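You operate a simulated robot arm through the tools that you are given. There is no shell and no other tool. Be economical: measure what you need, move in short steps, check, and stop when the job is done.

You run a simulated two-armed robot. Do the job below in one go: nothing can be reset, and whatever is moved stays where it is left.

Task
Wipe up the spill on the top of the grey bench with the blue cloth there and put it back.

Only the result counts: the job must be done as asked and must still hold three seconds after the hand-in. Knocking over, shifting, dropping, spilling or breaking anything else fails it. Flat cloth is picked up by pressing the open fingertips on it (5 to 10 N) and closing them slowly along it; thin cloth reads only 2 to 8 mm in the jaws.

Robot
Two 7-joint arms with two-finger parallel grippers on one trunk, on a base that drives. Base frame: it is fixed to the floor where the robot stands at the start and does not move with it; the origin is under the middle of the robot, x ahead of it, y to its left, z up; the surface under the hand at the start is at about z = 860. Readings come in mm, degrees, newtons and seconds.
The left shoulder is at the start at [70, 163, 1220], the right one opposite. With the tool pointing down near the work surface each hand reaches from about 380 to 880 mm from the robot's upright axis, wherever it stands, measured 20 degrees to its own side. Payload 3.43 kg a hand.
The tool frame of a hand sits at the grasp point between the pads (the TCP): z along the fingers, y along the line on which they close. The tips reach 34 mm beyond it. The gripper opens to 128 mm. The fingers are 24 mm wide and 12 mm thick; the gripper's body (48 by 130 mm) begins 96 mm behind the TCP.
Orientation is that of the tool frame in the base frame, as a unit quaternion [x, y, z, w]. With the fingers straight down and closing along the base's y, the tool's x points along the base's -x, its y along +y and its z along -z.

Tools
- The arms move only by the tool drive_tool. It takes "left_deltas", "right_deltas" or both (then of equal length, played together; a hand with none holds still); each is a list of rows, each a list of 7 numbers: the shift along the tool's x, y, z in mm, then the turn, a rotation vector about the tool's x, y, z in degrees, then the opening, from 0 (shut) to 1 (fully open). In form: [[tx, ty, tz, ax, ay, az, jaw], ...]. A call has 1 to 10 rows; each row is the pose to reach, as a shift and turn from the pose commanded when the call began, along the tool's axes at that moment. A row lasts 0.2 s, in which the tool goes at most 50 mm and 8.6 degrees; a call with a longer step from one row to the next is refused whole, and so is a gripper value outside its range. A pose out of reach is approached as far as the arm can. The call stops where the force on the tool passes 40 N (or 10 N more than at its start, if that is more) or the arm is blocked; 0.2 s more then pass. Each finger travels about 153 mm/s and halts on what it meets, pressing with about 22 N; the grip force reading is that of the motor and also rises with nothing between the fingers. The clock runs only during rows and for 0.2 s after the last one: add rows that repeat a pose to give the fingers time. It gives the time, the measured TCP pose, the force on the tool (base axes), the opening and the grip force at its end, in the units of the frame above (readings bear some noise), with the torque about the TCP (base axes, N m) and any sound that the robot's microphone picked up.
- Cameras (640 x 400 px; columns grow to the right, rows downward): "scene" is now at [128.4, -35.9, 1443]; the picture's right is [-0.42, -0.91, 0.00], its down [-0.57, 0.26, -0.78] and it looks along [0.71, -0.33, -0.62] (base axes); focal length 279 px, centre (320, 200). "left" rides on the left gripper at [76, 11, -160] in its tool frame; the picture's right is [-0.15, 0.99, 0.00], its down [-0.88, -0.13, -0.46] and it looks along [-0.45, -0.07, 0.89] (tool axes); focal length 234 px, centre (320, 200). "right" rides on the right gripper at [76, -11, -160] in its tool frame; the picture's right is [0.15, 0.99, 0.00], its down [-0.88, 0.13, -0.46] and it looks along [-0.45, 0.07, 0.89] (tool axes); focal length 234 px, centre (320, 200). There is no depth. A picture from a camera that has moved, and an enlarged one, comes with that camera's place and axes in the base frame and with its lens.
- snapshot(camera): a new picture of that camera. It takes no simulated time.
- move_column(by): slides the trunk up (or, below 0, down) by that many mm; the arms and the scene camera ride with it, the base frame stays. It gives what a move gives, with no picture.
- base_move(legs): drives the robot by 1 to 6 legs, each [ahead, left, turn to the left] in mm, mm and degrees, along the robot's own axes; the way and the turn of a leg run together, so that a leg with both is an arc; at most 1500 mm and 180 degrees a leg. The arms and the cameras ride along, it lands a little off, and it stops where it bumps. It gives what a move gives.
- aim_head(pan, tilt): turns the head with the scene camera to pan (to the left, within 86 degrees either way) and tilt (down, from -29 to 69), counted from straight ahead of the robot. It gives what a move gives.
- enlarge(camera, box): a new picture of the part [left, top, right, bottom] of that camera's present view, enlarged. It takes no simulated time.
- close_job(): hands the job in; it is judged then, once.

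Go step by step. Nothing tells you exact positions but the pictures and the camera data: compare them with the known pose of the tool, close in by small moves and look again before you grip or let go. The budget is 120 turns and 108 pictures, counting those below and the enlarged ones. Unless the task says otherwise, let go and move clear before handing in, and close with one line.

The tools are called after "Request:" as a command line: name --argument value ..., lists and objects as JSON in quotes. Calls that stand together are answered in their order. drive_tool: Moves the arms, as the interface text tells. Its arguments: {"type":"object","properties":{"left_deltas":{"type":"array","items":{"type":"array","items":{"type":"number"}}},"right_deltas":{"type":"array","items":{"type":"array","items":{"type":"number"}}}},"required":[]} The other tools are called the same way: move_column (by) slides the trunk up or down; base_move (legs) drives the base; aim_head (pan, tilt) turns the head that bears the scene camera; snapshot (camera) takes a picture; enlarge (camera, box) takes an enlarged picture of a part of a camera's view; close_job () hands the job in.

At the start:

```text
time_s: 0.0
left_position: [642.8, -20.3, 1141.1]
left_tcp_rot: [0.0, 1.0, 0.0, 0.0]
left_wrist_force: [0.4, 0.5, -0.3]
left_torque: [0.01, 0.02, 0.03]
left_grip_width: 127.9
left_grasp_force: 0.1
right_position: [426.1, -410.6, 1081.1]
right_tcp_rot: [0.0, 1.0, -0.001, -0.001]
right_wrist_force: [0.4, -0.3, -0.7]
right_torque: [-0.02, 0.0, 0.0]
right_grip_width: 128.0
right_grasp_force: 0.0
trunk travel left (down, up): [-700.0, 240.0]
robot x, y, heading: [-2.2, 1.3, -0.1]
head pan, tilt: [-24.7, 38.6]
```

scene: 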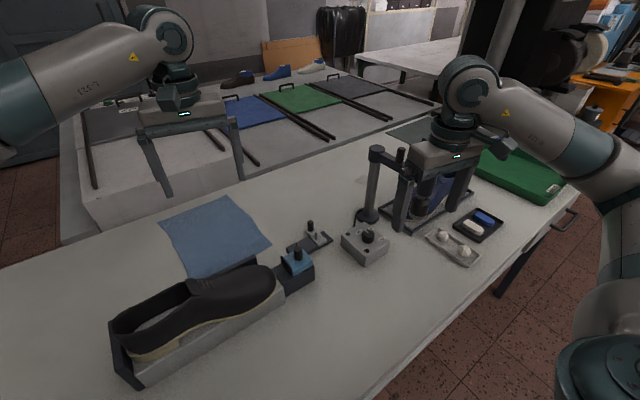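
right: 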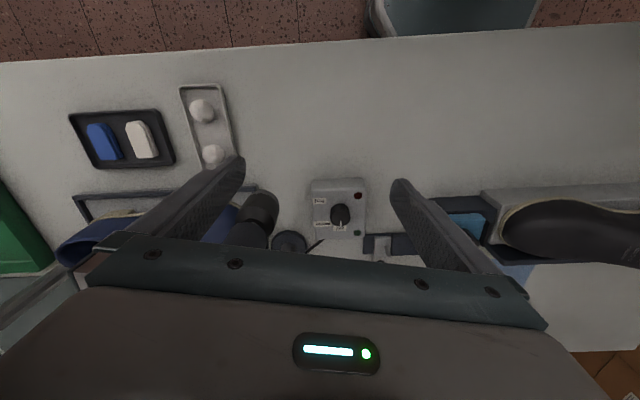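
left: 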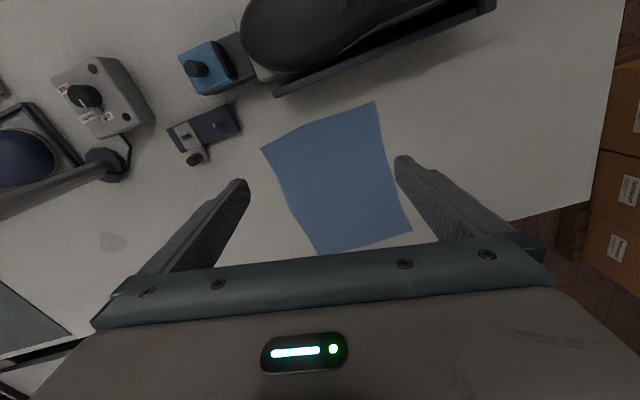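

I see the blue cloth on the near bench around [780, 5] and a faint spot near [820, -540], which may be the spill. I'll take closer looks first.

Request:
enlarge --camera "left" --box '[0, 140, 240, 290]'

Request:
enlarge --camera "scene" --box '[240, 100, 560, 300]'

Request:
enlarge --camera "scene" --box '[80, 150, 400, 350]'

```text
2.67 times, centred on (120, 215) of left
camera zoom: at [567.4, -10.2, 1299.8], right [0.15, 0.99, 0.0], down [0.88, -0.13, 0.46], along [0.45, -0.07, -0.89], focal length 624 px, centre (853, 160)
```

zoom: 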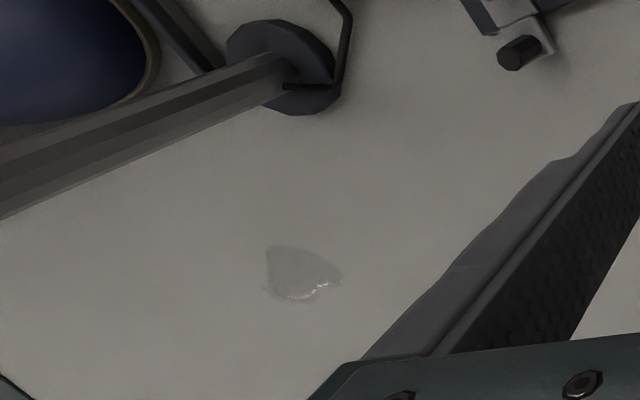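

```text
2.00 times, centred on (400, 200) of scene
camera zoom: at [128.4, -35.9, 1443.0], right [-0.42, -0.91, 0.0], down [-0.57, 0.26, -0.78], along [0.71, -0.33, -0.62], focal length 558 px, centre (160, 200)
```

zoom: 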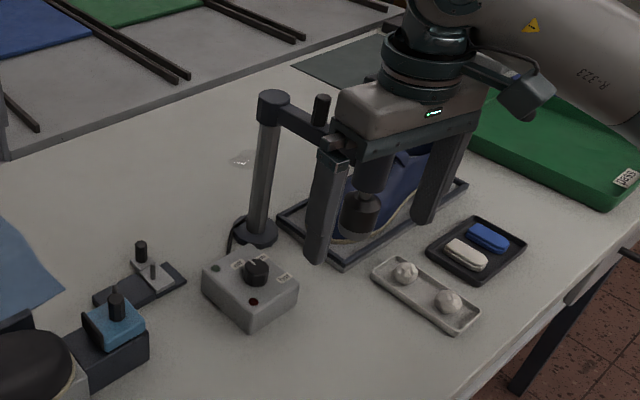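

```text
2.00 times, centred on (240, 250) of scene
camera zoom: at [128.4, -35.9, 1443.0], right [-0.42, -0.91, 0.0], down [-0.57, 0.26, -0.78], along [0.71, -0.33, -0.62], focal length 558 px, centre (480, 100)
```

zoom: 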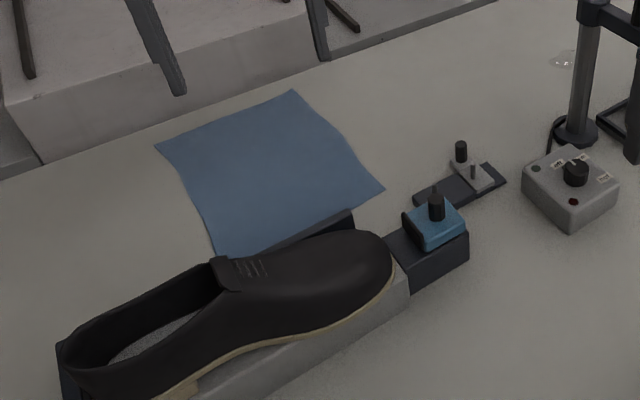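

The spill lies at about [830, -535] behind the press pole (top ~z 1110), so the arm must come over the pole. I'll check how far the base may come forward to the bench.

Request:
aim_head --pan 0 --tilt 69

Request:
snapshot --camera "scene"

```text
time_s: 0.9
left_position: [641.3, -20.6, 1140.6]
left_tcp_rot: [0.0, 1.0, 0.0, 0.0]
left_wrist_force: [-0.5, -0.5, 0.0]
left_torque: [0.02, 0.02, -0.04]
left_grip_width: 127.8
left_grasp_force: 0.1
right_position: [426.0, -409.8, 1082.0]
right_tcp_rot: [0.0, 1.0, 0.0, 0.0]
right_wrist_force: [0.4, 1.3, 0.4]
right_torque: [0.01, -0.01, -0.01]
right_grip_width: 128.0
right_grasp_force: 0.1
trunk travel left (down, up): [-700.0, 240.0]
robot x, y, heading: [1.9, 5.6, 0.0]
head pan, tilt: [0.0, 68.8]
```

```text
101 pictures are left
camera scene: at [106.3, 0.0, 1404.9], right [0.0, -1.0, 0.0], down [-0.93, 0.0, -0.36], along [0.36, 0.0, -0.93], focal length 279 px, centre (320, 200)
```

scene: 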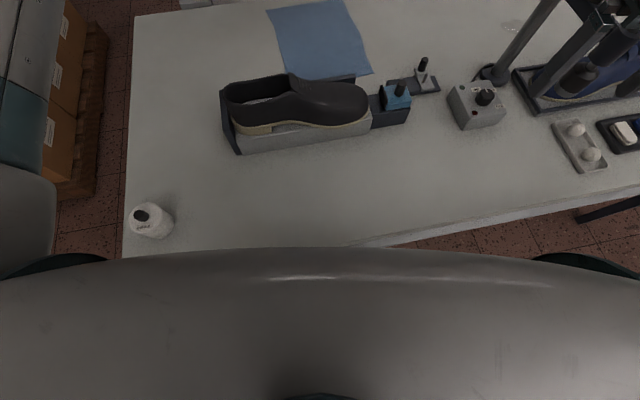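

The bench is skewed about 11° to me, and its front edge is near x≈250, so I'll drive along the edge later. Now I'll bring the left hand above the cloth's middle with the jaws half open.

Request:
drive_tool --left_deltas '[[-23, 4, 35, 0, 0, 0, 0.8], [-46, 8, 70, 0, 0, 0, 0.6], [-69, 12, 105, 0, 0, 0, 0.5], [-92, 16, 140, 0, 0, 0, 0.5], [-115, 20, 170, 0, 0, 0, 0.5], [-138, 25, 200, 0, 0, 0, 0.5], [-138, 25, 200, 0, 0, 0, 0.5]]'

Request:
snapshot --camera "left"

Request:
aim_head --pan 0 --tilt 40

Request:
snapshot --camera "scene"

```text
time_s: 2.5
left_position: [781.2, 4.2, 941.1]
left_tcp_rot: [0.0, 1.0, 0.0, 0.0]
left_wrist_force: [-0.5, -0.5, 0.3]
left_torque: [-0.01, -0.05, 0.0]
left_grip_width: 64.0
left_grasp_force: 0.0
right_position: [425.8, -409.8, 1082.2]
right_tcp_rot: [-0.001, 1.0, -0.001, 0.0]
right_wrist_force: [-0.3, 0.2, 0.4]
right_torque: [-0.02, -0.04, 0.0]
right_grip_width: 127.9
right_grasp_force: 0.1
trunk travel left (down, up): [-700.0, 240.0]
robot x, y, heading: [1.9, -2.3, -0.3]
head pan, tilt: [0.0, 68.8]
```

```text
100 pictures are left
camera left: at [704.9, 14.5, 1099.9], right [0.15, 0.99, 0.0], down [0.88, -0.13, 0.46], along [0.45, -0.07, -0.89], focal length 234 px, centre (320, 200)
```

left: 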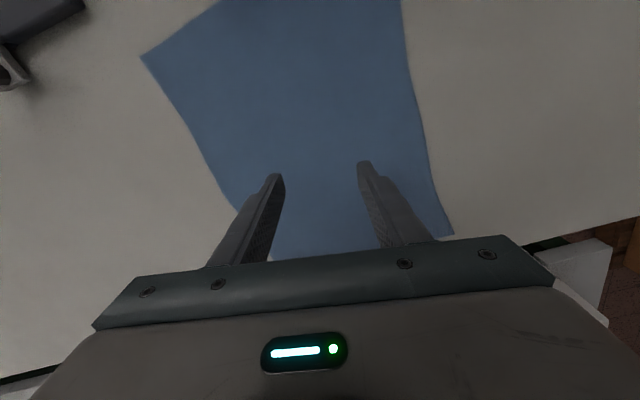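

```text
time_s: 3.5
left_position: [779.9, 2.0, 940.2]
left_tcp_rot: [0.0, 1.0, 0.0, 0.0]
left_wrist_force: [-0.9, 0.4, 0.1]
left_torque: [-0.02, 0.01, 0.01]
left_grip_width: 64.1
left_grasp_force: 0.1
right_position: [426.2, -410.4, 1081.9]
right_tcp_rot: [0.0, 1.0, -0.001, 0.0]
right_wrist_force: [0.2, 0.3, -0.3]
right_torque: [-0.02, 0.01, 0.01]
right_grip_width: 127.8
right_grasp_force: 0.0
trunk travel left (down, up): [-700.0, 240.0]
robot x, y, heading: [-0.3, 2.8, 0.1]
head pan, tilt: [0.0, 40.0]
```

```text
99 pictures are left
camera scene: at [135.4, 0.0, 1440.8], right [0.0, -1.0, 0.0], down [-0.64, 0.0, -0.77], along [0.77, 0.0, -0.64], focal length 279 px, centre (320, 200)
```

scene: 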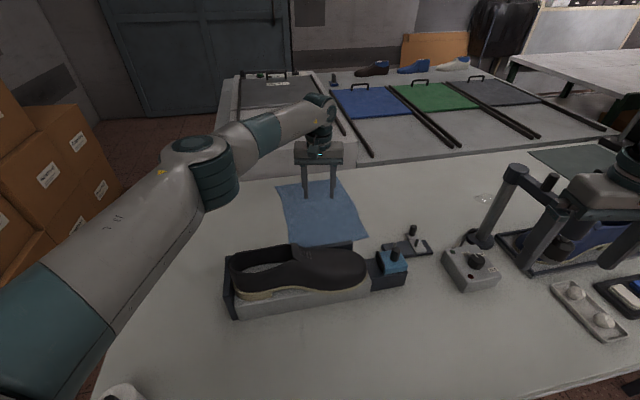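

The hand is over the cloth centre as planned. Now I lower gently to find contact.

Request:
drive_tool --left_deltas '[[0, 0, 15, 0, 0, 0, 0.5], [0, 0, 30, 0, 0, 0, 0.5], [0, 0, 38, 0, 0, 0, 0.5], [0, 0, 42, 0, 0, 0, 0.5]]'

```text
time_s: 4.5
left_position: [780.6, 2.4, 899.4]
left_tcp_rot: [-0.001, 1.0, 0.0, 0.0]
left_wrist_force: [-0.2, 0.0, -0.9]
left_torque: [0.02, -0.02, -0.01]
left_grip_width: 64.1
left_grasp_force: 0.1
right_position: [425.6, -410.6, 1081.3]
right_tcp_rot: [-0.001, 1.0, 0.0, 0.0]
right_wrist_force: [1.4, -1.2, 0.1]
right_torque: [0.0, 0.01, 0.03]
right_grip_width: 128.0
right_grasp_force: 0.1
trunk travel left (down, up): [-700.0, 240.0]
robot x, y, heading: [-1.8, 4.6, -0.0]
head pan, tilt: [0.0, 40.0]
```

Request:
drive_tool --left_deltas '[[0, 0, 2, 0, 0, 0, 0.5], [0, 0, 4, 0, 0, 0, 0.5], [0, 0, 4, 0, 0, 0, 0.5]]'

```text
time_s: 5.3
left_position: [780.7, 4.2, 894.1]
left_tcp_rot: [0.0, 1.0, -0.001, -0.001]
left_wrist_force: [0.0, 0.6, 3.2]
left_torque: [-0.03, 0.02, 0.0]
left_grip_width: 64.1
left_grasp_force: 0.1
right_position: [425.8, -410.2, 1083.6]
right_tcp_rot: [0.0, 1.0, 0.0, 0.0]
right_wrist_force: [-0.3, -0.5, -0.1]
right_torque: [-0.01, 0.0, -0.03]
right_grip_width: 128.4
right_grasp_force: 0.0
trunk travel left (down, up): [-700.0, 240.0]
robot x, y, heading: [1.8, -1.9, 0.2]
head pan, tilt: [0.0, 40.0]
```

Contact begins at TCP z≈895. I press a little more for about 7 N.

Request:
drive_tool --left_deltas '[[0, 0, 1, 0, 0, 0, 0.5], [0, 0, 1, 0, 0, 0, 0.5]]'

```text
time_s: 5.9
left_position: [781.8, 3.2, 895.1]
left_tcp_rot: [0.0, 1.0, 0.0, 0.001]
left_wrist_force: [0.7, -0.6, 9.3]
left_torque: [-0.1, -0.03, -0.04]
left_grip_width: 64.0
left_grasp_force: 0.1
right_position: [424.4, -410.6, 1082.2]
right_tcp_rot: [0.0, 1.0, 0.0, 0.0]
right_wrist_force: [0.2, -0.1, -0.6]
right_torque: [0.0, 0.0, 0.03]
right_grip_width: 128.0
right_grasp_force: 0.0
trunk travel left (down, up): [-700.0, 240.0]
robot x, y, heading: [0.6, -0.8, 0.0]
head pan, tilt: [0.0, 40.0]
```

Pressing at about 9 N; now I close slowly along the cloth.

Request:
drive_tool --left_deltas '[[0, 0, 0, 0, 0, 0, 0.45], [0, 0, 0, 0, 0, 0, 0.4], [0, 0, 0, 0, 0, 0, 0.34], [0, 0, 0, 0, 0, 0, 0.28], [0, 0, 0, 0, 0, 0, 0.22], [0, 0, 0, 0, 0, 0, 0.16], [0, 0, 0, 0, 0, 0, 0.1], [0, 0, 0, 0, 0, 0, 0.05], [0, 0, 0, 0, 0, 0, 0], [0, 0, 0, 0, 0, 0, 0]]'

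Request:
snapshot --camera "left"

Request:
enlarge --camera "scene" --box '[240, 130, 400, 270]'

```text
time_s: 8.1
left_position: [779.8, 4.4, 895.1]
left_tcp_rot: [0.0, 1.0, 0.001, 0.001]
left_wrist_force: [1.2, 0.6, 13.1]
left_torque: [0.0, 0.03, 0.02]
left_grip_width: 2.5
left_grasp_force: 22.1
right_position: [424.6, -411.0, 1082.8]
right_tcp_rot: [-0.001, 1.0, 0.0, 0.001]
right_wrist_force: [0.1, -0.2, 0.4]
right_torque: [0.04, -0.01, 0.01]
right_grip_width: 128.1
right_grasp_force: 0.1
trunk travel left (down, up): [-700.0, 240.0]
robot x, y, heading: [2.0, 1.9, 0.1]
head pan, tilt: [0.0, 40.0]
```

```text
98 pictures are left
camera left: at [704.0, 14.5, 1054.2], right [0.15, 0.99, 0.0], down [0.88, -0.13, 0.46], along [0.45, -0.07, -0.89], focal length 234 px, centre (320, 200)
```

left: 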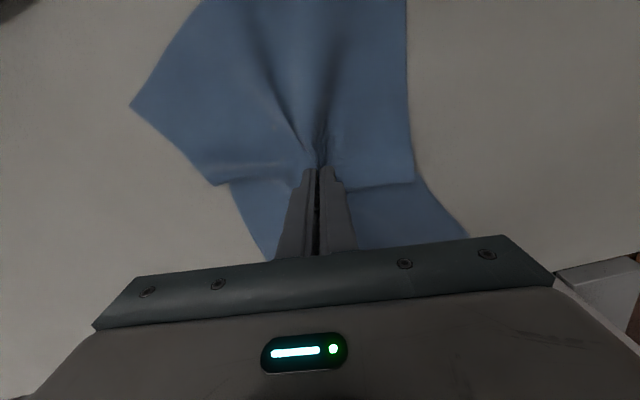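

```text
2.86 times, centred on (320, 200) of scene
camera zoom: at [133.5, 0.0, 1441.2], right [0.0, -1.0, 0.0], down [-0.64, 0.0, -0.77], along [0.77, 0.0, -0.64], focal length 797 px, centre (320, 200)
```

zoom: 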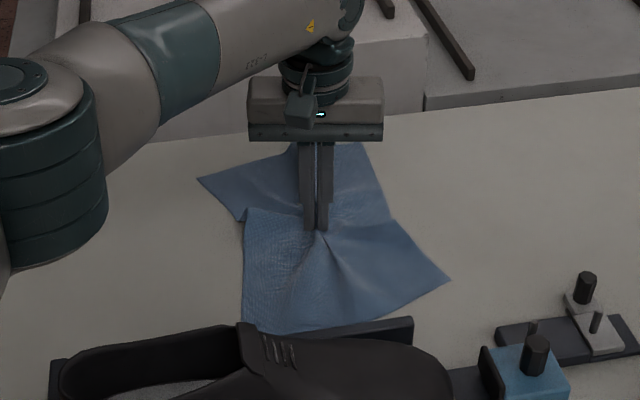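

The cloth is pinched (2.5 mm). I lift it by raising the trunk, and look toward the right for the drive.

Request:
move_column --by 150

Request:
snapshot --camera "scene"

Request:
aim_head --pan -60 --tilt 40

Request:
snapshot --camera "scene"

```text
time_s: 9.8
left_position: [780.6, 3.9, 1044.7]
left_tcp_rot: [0.0, 1.0, 0.0, 0.0]
left_wrist_force: [-0.2, 0.5, 0.8]
left_torque: [-0.01, -0.04, -0.02]
left_grip_width: 2.3
left_grasp_force: 21.7
right_position: [425.8, -410.9, 1231.5]
right_tcp_rot: [0.0, 1.0, 0.0, 0.0]
right_wrist_force: [0.0, 0.4, -0.9]
right_torque: [0.03, 0.0, -0.01]
right_grip_width: 128.0
right_grasp_force: 0.0
trunk travel left (down, up): [-850.0, 90.0]
robot x, y, heading: [2.9, 1.7, -0.2]
head pan, tilt: [0.0, 40.0]
```

```text
96 pictures are left
camera scene: at [135.5, -0.1, 1590.9], right [0.0, -1.0, 0.0], down [-0.64, 0.0, -0.77], along [0.77, 0.0, -0.64], focal length 279 px, centre (320, 200)
```

scene: 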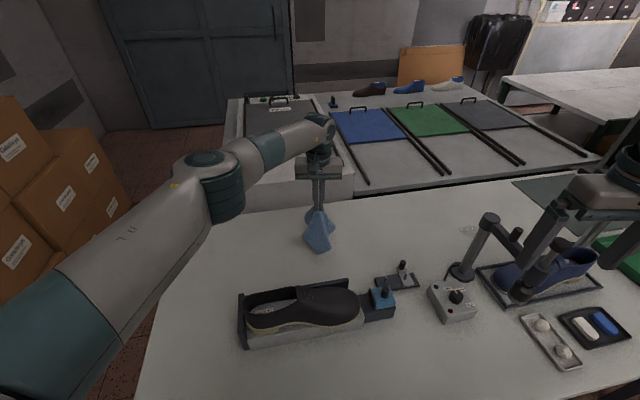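

```text
time_s: 11.1
left_position: [780.6, 4.7, 1044.0]
left_tcp_rot: [0.0, 1.0, -0.001, 0.0]
left_wrist_force: [-0.5, -0.7, -0.3]
left_torque: [0.05, 0.0, -0.01]
left_grip_width: 2.2
left_grasp_force: 22.0
right_position: [425.8, -410.0, 1232.1]
right_tcp_rot: [0.0, 1.0, 0.0, 0.0]
right_wrist_force: [-0.9, -0.3, -1.0]
right_torque: [-0.01, 0.01, 0.01]
right_grip_width: 128.0
right_grasp_force: 0.2
trunk travel left (down, up): [-850.0, 90.0]
robot x, y, heading: [-2.1, 3.4, -0.0]
head pan, tilt: [-60.0, 40.0]
```

```text
95 pictures are left
camera scene: at [93.1, -73.6, 1590.9], right [-0.87, -0.5, 0.0], down [-0.32, 0.56, -0.77], along [0.38, -0.66, -0.64], focal length 279 px, centre (320, 200)
```

scene: 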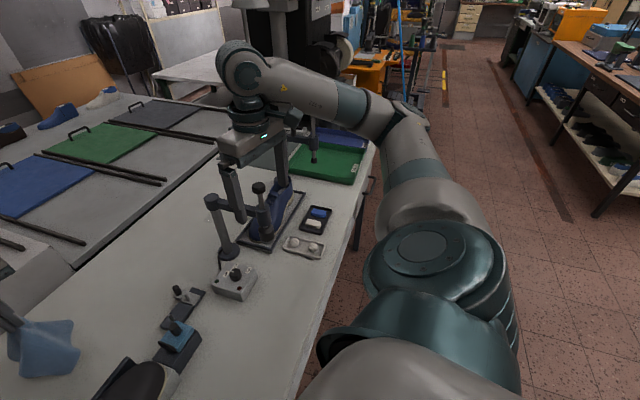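

The cloth hangs as a neat bunch and the way to the right is free. I raise the trunk fully and swing the hand to the left so the arm will come to the spill past the press.

Request:
move_column --by 90

Request:
drive_tool --left_deltas '[[6, 40, 0, 0, 0, 0, 0], [12, 80, 0, 0, 0, 0, 0], [18, 120, 0, 0, 0, 0, 0], [24, 160, 0, 0, 0, 0, 0], [30, 200, 0, 0, 0, 0, 0], [35, 240, 0, 0, 0, 0, 0], [35, 260, 0, 0, 0, 0, 0]]'

Request:
base_move --legs '[[42, -400, 0]]'

Request:
aim_head --pan 0 --tilt 45

Request:
snapshot --camera "scene"

```text
time_s: 12.4
left_position: [780.5, 4.5, 1133.5]
left_tcp_rot: [0.0, 1.0, 0.0, 0.0]
left_wrist_force: [0.1, -0.3, -1.3]
left_torque: [0.0, 0.01, 0.01]
left_grip_width: 2.2
left_grasp_force: 21.8
right_position: [426.1, -410.2, 1321.7]
right_tcp_rot: [-0.001, 1.0, -0.001, 0.001]
right_wrist_force: [0.3, 0.2, 0.5]
right_torque: [0.0, -0.01, -0.04]
right_grip_width: 128.0
right_grasp_force: 0.1
trunk travel left (down, up): [-940.0, 0.0]
robot x, y, heading: [-1.0, 3.0, -0.1]
head pan, tilt: [-60.0, 40.0]
```

```text
time_s: 14.0
left_position: [746.1, 265.0, 1132.3]
left_tcp_rot: [0.0, 1.0, 0.001, 0.0]
left_wrist_force: [-0.3, -0.1, -0.5]
left_torque: [-0.03, -0.02, -0.02]
left_grip_width: 2.2
left_grasp_force: 22.0
right_position: [425.9, -410.1, 1321.2]
right_tcp_rot: [0.0, 1.0, -0.001, -0.001]
right_wrist_force: [0.0, 0.4, 0.5]
right_torque: [0.0, 0.0, -0.01]
right_grip_width: 127.8
right_grasp_force: 0.1
trunk travel left (down, up): [-940.0, 0.0]
robot x, y, heading: [0.6, 0.8, -0.1]
head pan, tilt: [-60.0, 40.0]
```

```text
time_s: 16.5
left_position: [787.6, -136.1, 1133.3]
left_tcp_rot: [0.0, 1.0, 0.0, 0.0]
left_wrist_force: [-0.4, 0.7, 0.5]
left_torque: [-0.06, 0.01, 0.0]
left_grip_width: 2.5
left_grasp_force: 22.0
right_position: [469.1, -809.7, 1322.3]
right_tcp_rot: [-0.001, 1.0, -0.001, 0.0]
right_wrist_force: [0.8, 1.1, -0.1]
right_torque: [-0.04, 0.01, -0.02]
right_grip_width: 128.0
right_grasp_force: 0.1
trunk travel left (down, up): [-940.0, 0.0]
robot x, y, heading: [42.3, -405.3, 0.3]
head pan, tilt: [-60.0, 40.0]
```

```text
time_s: 17.8
left_position: [788.6, -137.2, 1134.0]
left_tcp_rot: [-0.001, 1.0, 0.0, -0.001]
left_wrist_force: [-0.6, 0.2, -0.3]
left_torque: [0.0, -0.01, 0.0]
left_grip_width: 2.3
left_grasp_force: 21.9
right_position: [468.0, -811.6, 1323.0]
right_tcp_rot: [0.0, 1.0, 0.001, 0.0]
right_wrist_force: [0.3, 0.0, 0.6]
right_torque: [0.02, 0.01, -0.02]
right_grip_width: 128.2
right_grasp_force: 0.1
trunk travel left (down, up): [-940.0, 0.0]
robot x, y, heading: [44.5, -404.2, -0.0]
head pan, tilt: [0.0, 45.0]
```

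```text
94 pictures are left
camera scene: at [173.8, -401.4, 1673.7], right [0.0, -1.0, 0.0], down [-0.71, 0.0, -0.71], along [0.71, 0.0, -0.71], focal length 279 px, centre (320, 200)
```

scene: 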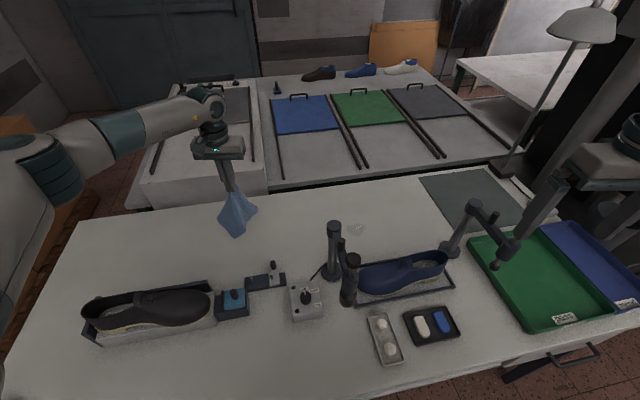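

Now I see two presses; the clear lane to the spill ([834, -531]) is between them, and my planned stance uses it. I drive the second half.

Request:
base_move --legs '[[42, -400, 0]]'

Request:
aim_head --pan 15 --tilt 45

Request:
snapshot --camera "scene"

Request:
snapshot --camera "left"

```text
time_s: 20.3
left_position: [829.1, -530.3, 1133.0]
left_tcp_rot: [-0.001, 1.0, 0.0, 0.001]
left_wrist_force: [0.1, -0.7, -1.2]
left_torque: [0.0, 0.04, 0.0]
left_grip_width: 2.1
left_grasp_force: 21.9
right_position: [510.6, -1204.8, 1322.4]
right_tcp_rot: [-0.001, 1.0, -0.001, 0.0]
right_wrist_force: [0.7, 0.3, 0.3]
right_torque: [-0.05, 0.01, 0.02]
right_grip_width: 128.2
right_grasp_force: 0.1
trunk travel left (down, up): [-940.0, 0.0]
robot x, y, heading: [82.3, -797.6, 0.3]
head pan, tilt: [0.0, 45.0]
```

```text
time_s: 21.1
left_position: [830.5, -532.1, 1133.9]
left_tcp_rot: [-0.001, 1.0, 0.001, -0.001]
left_wrist_force: [-1.0, -0.2, -0.1]
left_torque: [-0.03, -0.01, 0.0]
left_grip_width: 2.3
left_grasp_force: 22.1
right_position: [511.1, -1208.1, 1321.9]
right_tcp_rot: [-0.002, 1.0, 0.0, 0.0]
right_wrist_force: [0.6, -0.2, -0.2]
right_torque: [0.01, -0.01, -0.01]
right_grip_width: 127.7
right_grasp_force: 0.1
trunk travel left (down, up): [-940.0, 0.0]
robot x, y, heading: [85.8, -795.6, 0.2]
head pan, tilt: [15.0, 45.0]
```

```text
93 pictures are left
camera scene: at [213.2, -776.6, 1673.7], right [0.26, -0.97, 0.0], down [-0.68, -0.18, -0.71], along [0.68, 0.18, -0.71], focal length 279 px, centre (320, 200)
```

scene: 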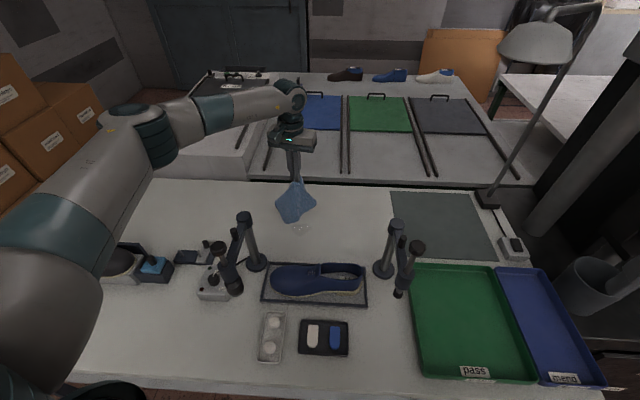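

```text
92 pictures are left
camera left: at [753.8, -521.8, 1292.9], right [0.14, 0.99, 0.0], down [0.88, -0.13, 0.45], along [0.45, -0.06, -0.89], focal length 234 px, centre (320, 200)
```

left: 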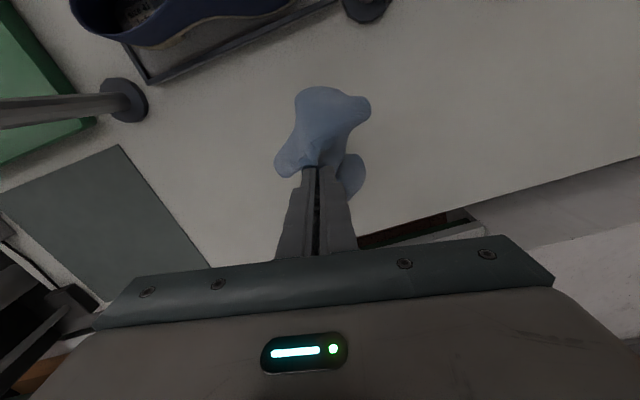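

The hand is right above the spill at about [828, -535], with the elbow high and clear of the presses. I lower partway and check.

Request:
drive_tool --left_deltas '[[0, 0, 35, 0, 0, 0, 0], [0, 0, 70, 0, 0, 0, 0], [0, 0, 105, 0, 0, 0, 0], [0, 0, 140, 0, 0, 0, 0], [0, 0, 165, 0, 0, 0, 0], [0, 0, 185, 0, 0, 0, 0]]'

Request:
snapshot --camera "scene"

```text
time_s: 22.4
left_position: [829.1, -531.3, 948.0]
left_tcp_rot: [0.0, 1.0, 0.001, 0.0]
left_wrist_force: [-0.3, 0.1, 0.2]
left_torque: [0.04, -0.02, -0.02]
left_grip_width: 2.6
left_grasp_force: 21.8
right_position: [510.7, -1206.8, 1323.1]
right_tcp_rot: [-0.001, 1.0, 0.0, 0.0]
right_wrist_force: [0.2, -0.2, -0.2]
right_torque: [0.05, 0.0, -0.03]
right_grip_width: 127.7
right_grasp_force: 0.0
trunk travel left (down, up): [-940.0, 0.0]
robot x, y, heading: [85.0, -798.4, 0.3]
head pan, tilt: [15.0, 45.0]
```

```text
91 pictures are left
camera scene: at [213.2, -776.1, 1673.7], right [0.26, -0.97, 0.0], down [-0.68, -0.18, -0.71], along [0.68, 0.18, -0.71], focal length 279 px, centre (320, 200)
```

scene: 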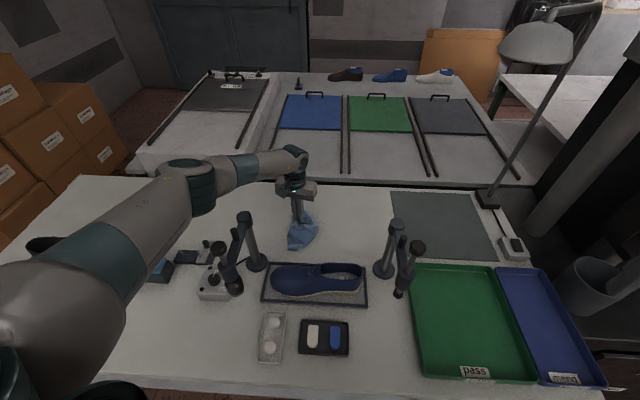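

Clear of everything; I lower to the bench.

Request:
drive_tool --left_deltas '[[0, 0, 20, 0, 0, 0, 0], [0, 0, 38, 0, 0, 0, 0], [0, 0, 46, 0, 0, 0, 0], [0, 0, 49, 0, 0, 0, 0], [0, 0, 49, 0, 0, 0, 0]]'

Request:
snapshot --camera "left"

Request:
enlarge --camera "scene" --box '[200, 140, 400, 300]'

```text
time_s: 23.6
left_position: [829.3, -532.0, 899.1]
left_tcp_rot: [0.0, 1.0, 0.001, 0.001]
left_wrist_force: [0.4, -0.3, 2.8]
left_torque: [-0.01, -0.04, -0.01]
left_grip_width: 2.4
left_grasp_force: 21.9
right_position: [509.9, -1207.3, 1321.9]
right_tcp_rot: [-0.001, 1.0, 0.0, -0.001]
right_wrist_force: [0.2, 0.3, 0.1]
right_torque: [0.02, 0.0, 0.0]
right_grip_width: 127.9
right_grasp_force: 0.1
trunk travel left (down, up): [-940.0, 0.0]
robot x, y, heading: [83.2, -794.6, -0.0]
head pan, tilt: [15.0, 45.0]
```

```text
90 pictures are left
camera left: at [753.2, -521.1, 1058.7], right [0.14, 0.99, 0.0], down [0.88, -0.13, 0.46], along [0.45, -0.07, -0.89], focal length 234 px, centre (320, 200)
```

left: 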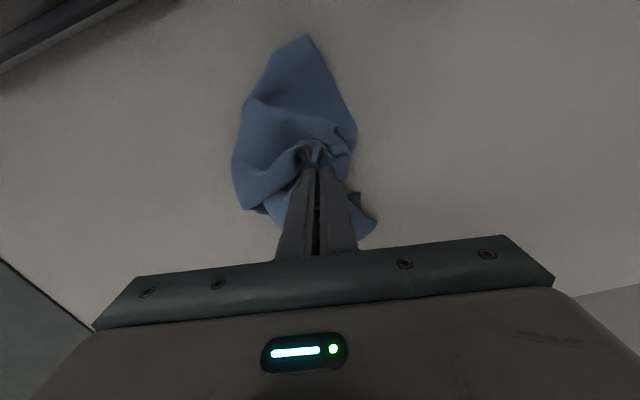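

```text
2.50 times, centred on (300, 220) of scene
camera zoom: at [212.9, -776.2, 1673.7], right [0.26, -0.97, 0.0], down [-0.68, -0.18, -0.71], along [0.68, 0.18, -0.71], focal length 698 px, centre (370, 150)
```

zoom: 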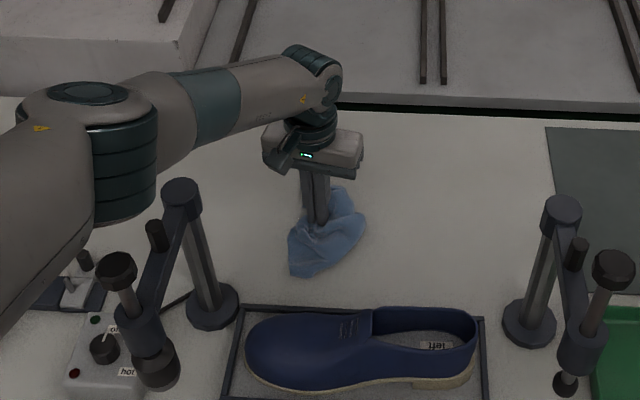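

The cloth is pressed on the spill at about 3 N. I press slightly more and wipe in a raster over it.

Request:
drive_tool --left_deltas '[[0, 0, 2, 0, 0, 0, 0], [0, 22, 2, 0, 0, 0, 0], [0, 45, 2, 0, 0, 0, 0], [0, 22, 2, 0, 0, 0, 0], [0, 0, 2, 0, 0, 0, 0], [0, -25, 2, 0, 0, 0, 0], [0, -50, 2, 0, 0, 0, 0], [20, -50, 2, 0, 0, 0, 0], [20, -25, 2, 0, 0, 0, 0], [20, 0, 2, 0, 0, 0, 0]]'

Request:
snapshot --camera "left"

```text
time_s: 25.9
left_position: [809.3, -531.4, 898.6]
left_tcp_rot: [-0.001, 1.0, 0.0, 0.0]
left_wrist_force: [-0.3, -0.5, 2.2]
left_torque: [-0.04, -0.03, 0.0]
left_grip_width: 2.2
left_grasp_force: 22.2
right_position: [509.9, -1207.7, 1321.8]
right_tcp_rot: [0.0, 1.0, 0.0, 0.0]
right_wrist_force: [-0.4, 0.1, -0.9]
right_torque: [0.01, 0.01, -0.02]
right_grip_width: 127.8
right_grasp_force: 0.1
trunk travel left (down, up): [-940.0, 0.0]
robot x, y, heading: [83.3, -800.6, 0.1]
head pan, tilt: [15.0, 45.0]
```

```text
88 pictures are left
camera left: at [734.0, -521.1, 1057.3], right [0.14, 0.99, 0.0], down [0.88, -0.13, 0.46], along [0.45, -0.07, -0.89], focal length 234 px, centre (320, 200)
```

left: 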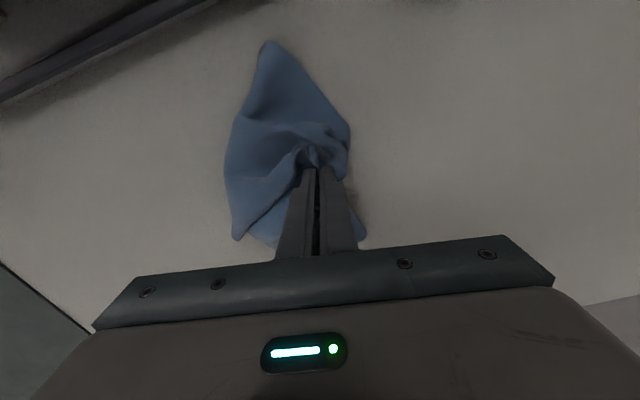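

Only about 2 N, so I press 2 mm deeper and continue the raster on the near side.

Request:
drive_tool --left_deltas '[[0, 0, 2, 0, 0, 0, 0], [0, 20, 2.5, 0, 0, 0, 0], [0, 40, 2.5, 0, 0, 0, 0], [20, 40, 2.5, 0, 0, 0, 0], [20, 20, 2.5, 0, 0, 0, 0], [20, 0, 2.5, 0, 0, 0, 0], [20, -25, 2.5, 0, 0, 0, 0], [20, -45, 2.5, 0, 0, 0, 0], [0, -45, 2.5, 0, 0, 0, 0], [0, -20, 2.5, 0, 0, 0, 0]]'

```text
time_s: 28.1
left_position: [809.6, -554.7, 897.1]
left_tcp_rot: [-0.001, 1.0, -0.001, 0.001]
left_wrist_force: [1.9, -5.0, 14.1]
left_torque: [-0.14, -0.18, -0.03]
left_grip_width: 2.5
left_grasp_force: 22.1
right_position: [508.0, -1208.3, 1323.6]
right_tcp_rot: [0.0, 1.0, 0.0, 0.001]
right_wrist_force: [-0.9, 0.1, 0.7]
right_torque: [0.0, -0.02, -0.02]
right_grip_width: 128.1
right_grasp_force: 0.1
trunk travel left (down, up): [-940.0, 0.0]
robot x, y, heading: [83.7, -795.0, -0.3]
head pan, tilt: [15.0, 45.0]
```

Good pressure (14 N). I wipe the centre and far side at this depth.

Request:
drive_tool --left_deltas '[[-20, -25, 0, 0, 0, 0, 0], [-20, 0, 0, 0, 0, 0, 0], [-20, 25, 0, 0, 0, 0, 0], [-20, 60, 0, 0, 0, 0, 0], [-40, 60, 0, 0, 0, 0, 0], [-40, 30, 0, 0, 0, 0, 0], [-40, 0, 0, 0, 0, 0, 0], [-40, -25, 0, 0, 0, 0, 0], [-60, -25, 0, 0, 0, 0, 0], [-60, 0, 0, 0, 0, 0, 0]]'

Request:
drive_tool --left_deltas '[[0, 30, 0, 0, 0, 0, 0], [0, 60, 0, 0, 0, 0, 0], [20, 60, 0, 0, 0, 0, 0], [30, 30, 0, 0, 0, 0, 0], [30, 0, 0, 0, 0, 0, 0], [30, -25, 0, 0, 0, 0, 0], [50, 0, 0, 0, 0, 0, 0], [50, 40, 0, 0, 0, 0, 0], [40, 20, 0, 0, 0, 0, 0], [40, 20, 0, 0, 0, 0, 0]]'

Request:
drive_tool --left_deltas '[[0, 0, -30, 0, 0, 0, 0], [0, 0, -75, 0, 0, 0, 0], [0, 0, -120, 0, 0, 0, 0], [0, 0, -165, 0, 0, 0, 0], [0, 0, -200, 0, 0, 0, 0], [0, 0, -230, 0, 0, 0, 0], [0, 0, -230, 0, 0, 0, 0]]'

Request:
snapshot --camera "left"

Request:
enlarge --camera "scene" --box '[200, 140, 400, 300]'

```text
time_s: 30.2
left_position: [850.9, -559.3, 898.1]
left_tcp_rot: [-0.001, 1.0, 0.0, -0.001]
left_wrist_force: [0.5, 0.6, 1.7]
left_torque: [-0.01, 0.02, 0.01]
left_grip_width: 2.5
left_grasp_force: 21.7
left hand out of reach, approached as far as the arm can: row 5, 9, 10
right_position: [511.2, -1206.9, 1321.7]
right_tcp_rot: [0.0, 1.0, 0.0, 0.0]
right_wrist_force: [-0.4, 0.6, 0.1]
right_torque: [-0.01, 0.04, 0.02]
right_grip_width: 128.0
right_grasp_force: 0.1
trunk travel left (down, up): [-940.0, 0.0]
robot x, y, heading: [81.7, -797.4, 0.1]
head pan, tilt: [15.0, 45.0]
```

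```text
time_s: 32.5
left_position: [810.4, -537.7, 899.3]
left_tcp_rot: [0.0, 1.0, -0.001, -0.001]
left_wrist_force: [-0.2, -0.6, -0.5]
left_torque: [-0.03, -0.04, 0.02]
left_grip_width: 2.4
left_grasp_force: 22.4
left hand out of reach, approached as far as the arm can: row 2
right_position: [511.5, -1207.5, 1323.0]
right_tcp_rot: [-0.001, 1.0, 0.0, 0.0]
right_wrist_force: [0.1, 0.3, -0.4]
right_torque: [0.0, 0.01, 0.01]
right_grip_width: 128.0
right_grasp_force: 0.1
trunk travel left (down, up): [-940.0, 0.0]
robot x, y, heading: [88.4, -799.7, 0.0]
head pan, tilt: [15.0, 45.0]
```

```text
time_s: 34.0
left_position: [809.8, -536.8, 1130.4]
left_tcp_rot: [-0.001, 1.0, 0.0, 0.0]
left_wrist_force: [0.2, 1.0, -1.3]
left_torque: [0.0, 0.05, 0.0]
left_grip_width: 2.6
left_grasp_force: 22.0
right_position: [510.9, -1207.1, 1321.1]
right_tcp_rot: [-0.001, 1.0, 0.0, 0.0]
right_wrist_force: [0.0, 0.0, 0.0]
right_torque: [0.02, -0.03, -0.01]
right_grip_width: 128.0
right_grasp_force: 0.1
trunk travel left (down, up): [-940.0, 0.0]
robot x, y, heading: [85.0, -796.3, 0.1]
head pan, tilt: [15.0, 45.0]
```

```text
87 pictures are left
camera left: at [734.2, -526.8, 1289.7], right [0.14, 0.99, 0.0], down [0.88, -0.13, 0.46], along [0.45, -0.07, -0.89], focal length 234 px, centre (320, 200)
```

left: 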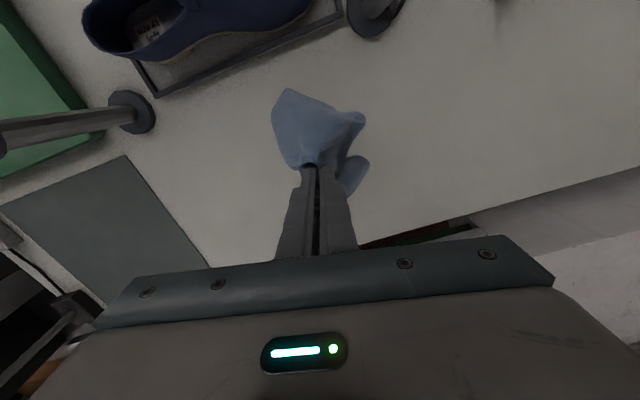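

```text
2.50 times, centred on (300, 220) of scene
camera zoom: at [213.4, -776.0, 1673.6], right [0.26, -0.97, 0.0], down [-0.68, -0.18, -0.71], along [0.68, 0.18, -0.71], focal length 698 px, centre (370, 150)
```

zoom: 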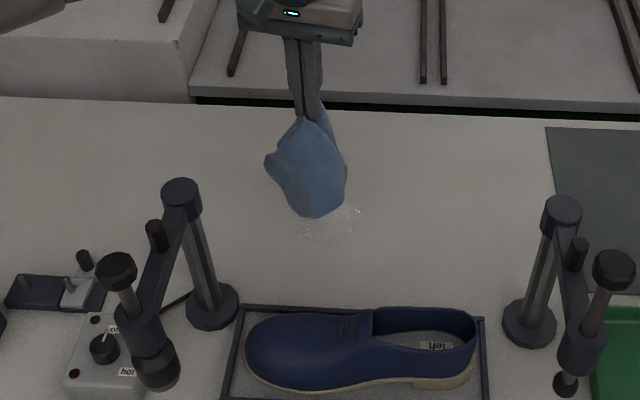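

The spill is mostly wiped, but a residue of droplets remains around [834, -555]; the reach limit cut my pressure there. I'll come 50 mm closer and look once more.

Request:
base_move --legs '[[50, 0, 0]]'

Request:
enlarge --camera "scene" --box '[250, 190, 350, 270]'

```text
time_s: 35.0
left_position: [849.5, -537.4, 1136.2]
left_tcp_rot: [-0.001, 1.0, -0.001, 0.003]
left_wrist_force: [-2.1, -0.4, 0.1]
left_torque: [0.02, -0.11, -0.04]
left_grip_width: 2.2
left_grasp_force: 21.8
right_position: [548.8, -1207.0, 1326.0]
right_tcp_rot: [0.0, 1.0, 0.0, 0.004]
right_wrist_force: [-1.3, -0.2, 0.6]
right_torque: [0.01, -0.13, 0.0]
right_grip_width: 127.8
right_grasp_force: 0.0
trunk travel left (down, up): [-940.0, 0.0]
robot x, y, heading: [133.7, -797.3, 0.3]
head pan, tilt: [15.0, 45.0]
```

```text
5.00 times, centred on (300, 230) of scene
camera zoom: at [248.8, -775.7, 1674.9], right [0.26, -0.97, 0.0], down [-0.68, -0.18, -0.71], along [0.69, 0.18, -0.7], focal length 1395 px, centre (420, 50)
```

zoom: 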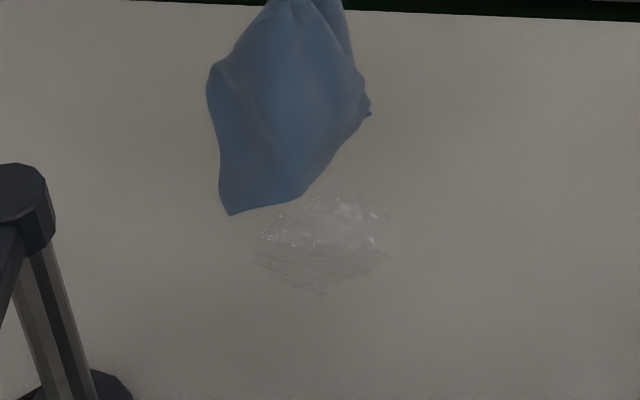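

The residue is clear at around [830, -550]. The reading shows a slight tilt after the drive, so I check that it has settled.

Request:
drive_tool --left_deltas '[[0, 0, 0, 0, 0, 0, 0], [0, 0, 0, 0, 0, 0, 0]]'

Request:
enlarge --camera "scene" --box '[250, 190, 350, 270]'

```text
time_s: 35.6
left_position: [854.7, -536.8, 1134.0]
left_tcp_rot: [-0.001, 1.0, 0.001, 0.002]
left_wrist_force: [-0.2, -0.8, -0.1]
left_torque: [0.01, -0.05, -0.02]
left_grip_width: 2.7
left_grasp_force: 22.3
right_position: [554.2, -1208.0, 1323.1]
right_tcp_rot: [0.0, 1.0, 0.001, 0.002]
right_wrist_force: [0.0, 0.4, 0.4]
right_torque: [0.02, -0.05, -0.01]
right_grip_width: 127.9
right_grasp_force: 0.1
trunk travel left (down, up): [-940.0, 0.0]
robot x, y, heading: [135.2, -794.3, 0.1]
head pan, tilt: [15.0, 45.0]
```

```text
5.00 times, centred on (300, 230) of scene
camera zoom: at [256.0, -775.7, 1674.2], right [0.26, -0.97, 0.0], down [-0.68, -0.18, -0.71], along [0.69, 0.18, -0.7], focal length 1395 px, centre (420, 50)
```

zoom: 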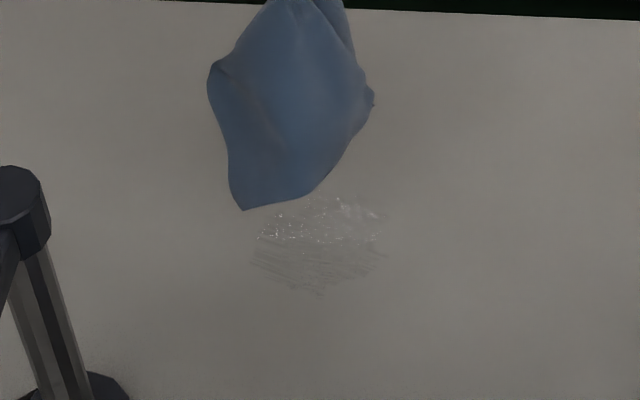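

Settled. The residue spans roughly x 800–885, y -500…-600; I lower at its centre.

Request:
drive_tool --left_deltas '[[3, -3, 40, 0, 0, 0, 0], [6, -6, 85, 0, 0, 0, 0], [9, -9, 130, 0, 0, 0, 0], [13, -11, 170, 0, 0, 0, 0], [13, -11, 205, 0, 0, 0, 0], [13, -11, 228, 0, 0, 0, 0], [13, -11, 234, 0, 0, 0, 0], [13, -11, 236, 0, 0, 0, 0], [13, -11, 236, 0, 0, 0, 0]]'

```text
time_s: 37.6
left_position: [846.5, -547.5, 897.7]
left_tcp_rot: [-0.001, 1.0, 0.0, 0.003]
left_wrist_force: [1.6, 3.0, 19.9]
left_torque: [0.1, -0.3, -0.01]
left_grip_width: 2.5
left_grasp_force: 22.4
right_position: [557.7, -1207.9, 1323.5]
right_tcp_rot: [0.0, 1.0, 0.0, 0.001]
right_wrist_force: [-0.2, 0.1, 0.1]
right_torque: [0.02, 0.05, 0.04]
right_grip_width: 128.1
right_grasp_force: 0.1
trunk travel left (down, up): [-940.0, 0.0]
robot x, y, heading: [137.0, -798.4, 0.1]
head pan, tilt: [15.0, 45.0]
```

About 20 N here, enough pressure. I wipe row by row.

Request:
drive_tool --left_deltas '[[0, 25, 0, 0, 0, 0, 0], [0, 50, 0, 0, 0, 0, 0], [-12, 50, 0, 0, 0, 0, 0], [-12, 25, 0, 0, 0, 0, 0], [-12, 0, 0, 0, 0, 0, 0], [-12, -25, 0, 0, 0, 0, 0], [-12, -50, 0, 0, 0, 0, 0], [0, -50, 0, 0, 0, 0, 0], [0, -25, 0, 0, 0, 0, 0], [0, 0, 0, 0, 0, 0, 0]]'

Request:
drive_tool --left_deltas '[[-12, 0, 0, 0, 0, 0, 0], [-24, 0, 0, 0, 0, 0, 0], [-24, 25, 0, 0, 0, 0, 0], [-24, 50, 0, 0, 0, 0, 0], [-36, 40, 0, 0, 0, 0, 0], [-36, 15, 0, 0, 0, 0, 0], [-36, -10, 0, 0, 0, 0, 0], [-36, -35, 0, 0, 0, 0, 0], [-24, -45, 0, 0, 0, 0, 0], [-24, -20, 0, 0, 0, 0, 0]]'

```text
time_s: 39.8
left_position: [842.7, -550.2, 897.1]
left_tcp_rot: [0.001, 1.0, -0.001, 0.001]
left_wrist_force: [-3.0, -9.2, 27.3]
left_torque: [-0.3, -0.29, -0.1]
left_grip_width: 2.3
left_grasp_force: 22.0
right_position: [555.3, -1208.9, 1322.8]
right_tcp_rot: [0.001, 1.0, 0.001, 0.002]
right_wrist_force: [0.1, -0.1, -0.7]
right_torque: [-0.02, -0.03, 0.0]
right_grip_width: 127.9
right_grasp_force: 0.2
trunk travel left (down, up): [-940.0, 0.0]
robot x, y, heading: [133.5, -795.7, -0.3]
head pan, tilt: [15.0, 45.0]
```

```text
time_s: 42.0
left_position: [867.5, -572.5, 896.7]
left_tcp_rot: [0.001, 1.0, 0.0, 0.001]
left_wrist_force: [1.6, -8.2, 22.5]
left_torque: [-0.23, -0.35, -0.09]
left_grip_width: 2.4
left_grasp_force: 21.9
right_position: [554.4, -1210.4, 1322.3]
right_tcp_rot: [0.001, 1.0, 0.001, 0.002]
right_wrist_force: [-0.2, 0.2, 0.0]
right_torque: [0.04, -0.03, 0.01]
right_grip_width: 128.3
right_grasp_force: 0.0
trunk travel left (down, up): [-940.0, 0.0]
robot x, y, heading: [136.6, -797.9, -0.2]
head pan, tilt: [15.0, 45.0]
```

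Force is holding at 22–27 N. Now the near rows, a touch lighter.

Request:
drive_tool --left_deltas '[[18, 0, -0.5, 0, 0, 0, 0], [37, -25, -0.5, 0, 0, 0, 0], [37, 0, -0.5, 0, 0, 0, 0], [37, 25, -0.5, 0, 0, 0, 0], [37, 50, -0.5, 0, 0, 0, 0], [37, 75, -0.5, 0, 0, 0, 0], [49, 75, -0.5, 0, 0, 0, 0], [49, 50, -0.5, 0, 0, 0, 0], [49, 25, -0.5, 0, 0, 0, 0], [49, 0, -0.5, 0, 0, 0, 0]]'

Request:
drive_tool --left_deltas '[[0, -25, 0, 0, 0, 0, 0], [12, -25, 0, 0, 0, 0, 0], [12, 0, 0, 0, 0, 0, 0], [12, 25, 0, 0, 0, 0, 0], [12, 50, 0, 0, 0, 0, 0], [12, 75, 0, 0, 0, 0, 0], [22, 60, 0, 0, 0, 0, 0], [22, 30, 0, 0, 0, 0, 0], [22, 0, 0, 0, 0, 0, 0], [10, 0, 0, 0, 0, 0, 0]]'

Request:
drive_tool --left_deltas '[[0, 0, -30, 0, 0, 0, 0], [0, 0, -75, 0, 0, 0, 0], [0, 0, -120, 0, 0, 0, 0], [0, 0, -165, 0, 0, 0, 0], [0, 0, -200, 0, 0, 0, 0], [-30, 0, -230, 0, 0, 0, 0], [-30, 0, -230, 0, 0, 0, 0]]'

Request:
enlarge --camera "scene" --box '[250, 190, 350, 270]'

```text
time_s: 44.2
left_position: [819.7, -568.2, 897.4]
left_tcp_rot: [-0.001, 1.0, 0.001, 0.001]
left_wrist_force: [1.4, 5.7, 20.6]
left_torque: [0.2, -0.24, 0.11]
left_grip_width: 2.4
left_grasp_force: 22.3
right_position: [557.2, -1207.3, 1323.1]
right_tcp_rot: [0.0, 1.0, -0.001, 0.001]
right_wrist_force: [-1.2, -0.7, 0.3]
right_torque: [0.01, 0.01, 0.03]
right_grip_width: 128.0
right_grasp_force: 0.0
trunk travel left (down, up): [-940.0, 0.0]
robot x, y, heading: [136.3, -798.0, 0.2]
head pan, tilt: [15.0, 45.0]
```

```text
time_s: 46.4
left_position: [807.4, -571.3, 896.8]
left_tcp_rot: [-0.001, 1.0, 0.0, 0.0]
left_wrist_force: [-5.3, -1.2, 16.0]
left_torque: [-0.04, 0.05, 0.01]
left_grip_width: 2.1
left_grasp_force: 22.2
right_position: [556.9, -1207.2, 1322.8]
right_tcp_rot: [0.0, 1.0, 0.0, 0.002]
right_wrist_force: [0.2, 0.3, -1.4]
right_torque: [-0.03, -0.01, 0.0]
right_grip_width: 128.2
right_grasp_force: 0.0
trunk travel left (down, up): [-940.0, 0.0]
robot x, y, heading: [132.9, -798.6, 0.1]
head pan, tilt: [15.0, 45.0]
```

```text
time_s: 48.0
left_position: [841.5, -569.0, 1125.3]
left_tcp_rot: [-0.001, 1.0, 0.0, -0.001]
left_wrist_force: [0.0, 0.0, -0.2]
left_torque: [0.01, 0.0, -0.01]
left_grip_width: 2.2
left_grasp_force: 22.1
right_position: [559.7, -1208.0, 1322.6]
right_tcp_rot: [0.0, 1.0, 0.0, 0.0]
right_wrist_force: [0.3, 0.5, 0.4]
right_torque: [-0.02, -0.02, 0.01]
right_grip_width: 127.8
right_grasp_force: 0.0
trunk travel left (down, up): [-940.0, 0.0]
robot x, y, heading: [130.2, -795.7, 0.1]
head pan, tilt: [15.0, 45.0]
```

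```text
5.00 times, centred on (300, 230) of scene
camera zoom: at [262.5, -775.7, 1673.6], right [0.26, -0.97, 0.0], down [-0.68, -0.18, -0.71], along [0.68, 0.18, -0.71], focal length 1395 px, centre (420, 50)
```

zoom: 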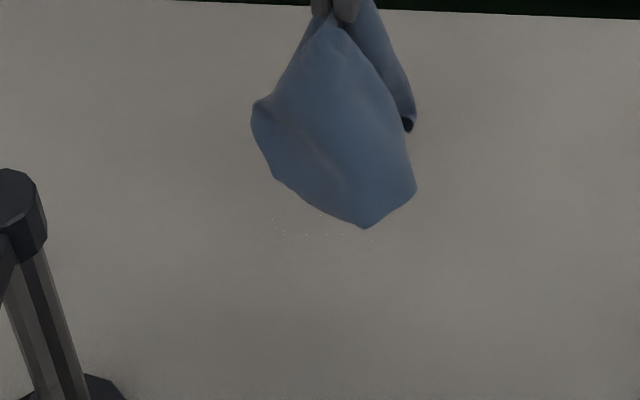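

Almost gone; a few dots remain. I swing the cloth aside to see the whole spot.

Request:
drive_tool --left_deltas '[[0, 40, 0, 0, 0, 0, 0], [0, 80, 0, 0, 0, 0, 0], [0, 120, 0, 0, 0, 0, 0], [0, 150, 0, 0, 0, 0, 0]]'

Request:
enlarge --camera "scene" --box '[270, 190, 350, 240]'

```text
time_s: 49.0
left_position: [840.7, -417.6, 1126.5]
left_tcp_rot: [0.0, 1.0, 0.0, -0.001]
left_wrist_force: [-0.8, 0.2, -0.6]
left_torque: [0.0, -0.01, -0.03]
left_grip_width: 2.4
left_grasp_force: 21.7
right_position: [558.5, -1206.0, 1322.1]
right_tcp_rot: [0.0, 1.0, -0.002, 0.0]
right_wrist_force: [0.5, -0.7, -0.2]
right_torque: [-0.02, -0.01, 0.0]
right_grip_width: 127.9
right_grasp_force: 0.0
trunk travel left (down, up): [-940.0, 0.0]
robot x, y, heading: [132.8, -793.9, 0.0]
head pan, tilt: [15.0, 45.0]
```

```text
8.00 times, centred on (310, 215) of scene
camera zoom: at [261.7, -774.6, 1673.7], right [0.26, -0.97, 0.0], down [-0.68, -0.18, -0.71], along [0.68, 0.18, -0.71], focal length 2232 px, centre (400, 80)
```

zoom: 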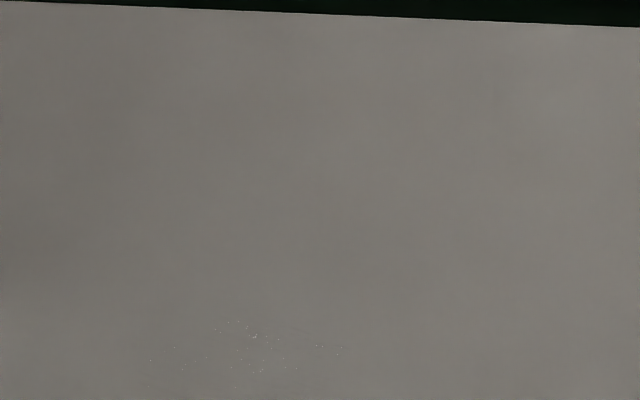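

The remaining fine dots lie at about x 845–880, y -500…-595. I go back down and wipe that band with tighter rows.

Request:
drive_tool --left_deltas '[[-2, -20, 40, 0, 0, 0, 0], [-4, -40, 82, 0, 0, 0, 0], [-6, -60, 124, 0, 0, 0, 0], [-7, -72, 165, 0, 0, 0, 0], [-7, -72, 205, 0, 0, 0, 0], [-7, -72, 222, 0, 0, 0, 0], [-7, -72, 228, 0, 0, 0, 0], [-7, -72, 228, 0, 0, 0, 0]]'

```text
time_s: 50.8
left_position: [847.8, -491.2, 899.1]
left_tcp_rot: [-0.001, 1.0, 0.0, 0.0]
left_wrist_force: [0.5, 0.4, 11.8]
left_torque: [0.04, -0.02, 0.01]
left_grip_width: 1.9
left_grasp_force: 21.7
right_position: [557.6, -1208.0, 1322.1]
right_tcp_rot: [0.002, 1.0, 0.0, 0.001]
right_wrist_force: [-0.5, -0.5, -0.1]
right_torque: [0.02, 0.03, 0.02]
right_grip_width: 128.1
right_grasp_force: 0.0
trunk travel left (down, up): [-940.0, 0.0]
robot x, y, heading: [132.9, -798.8, -0.0]
head pan, tilt: [15.0, 45.0]
```

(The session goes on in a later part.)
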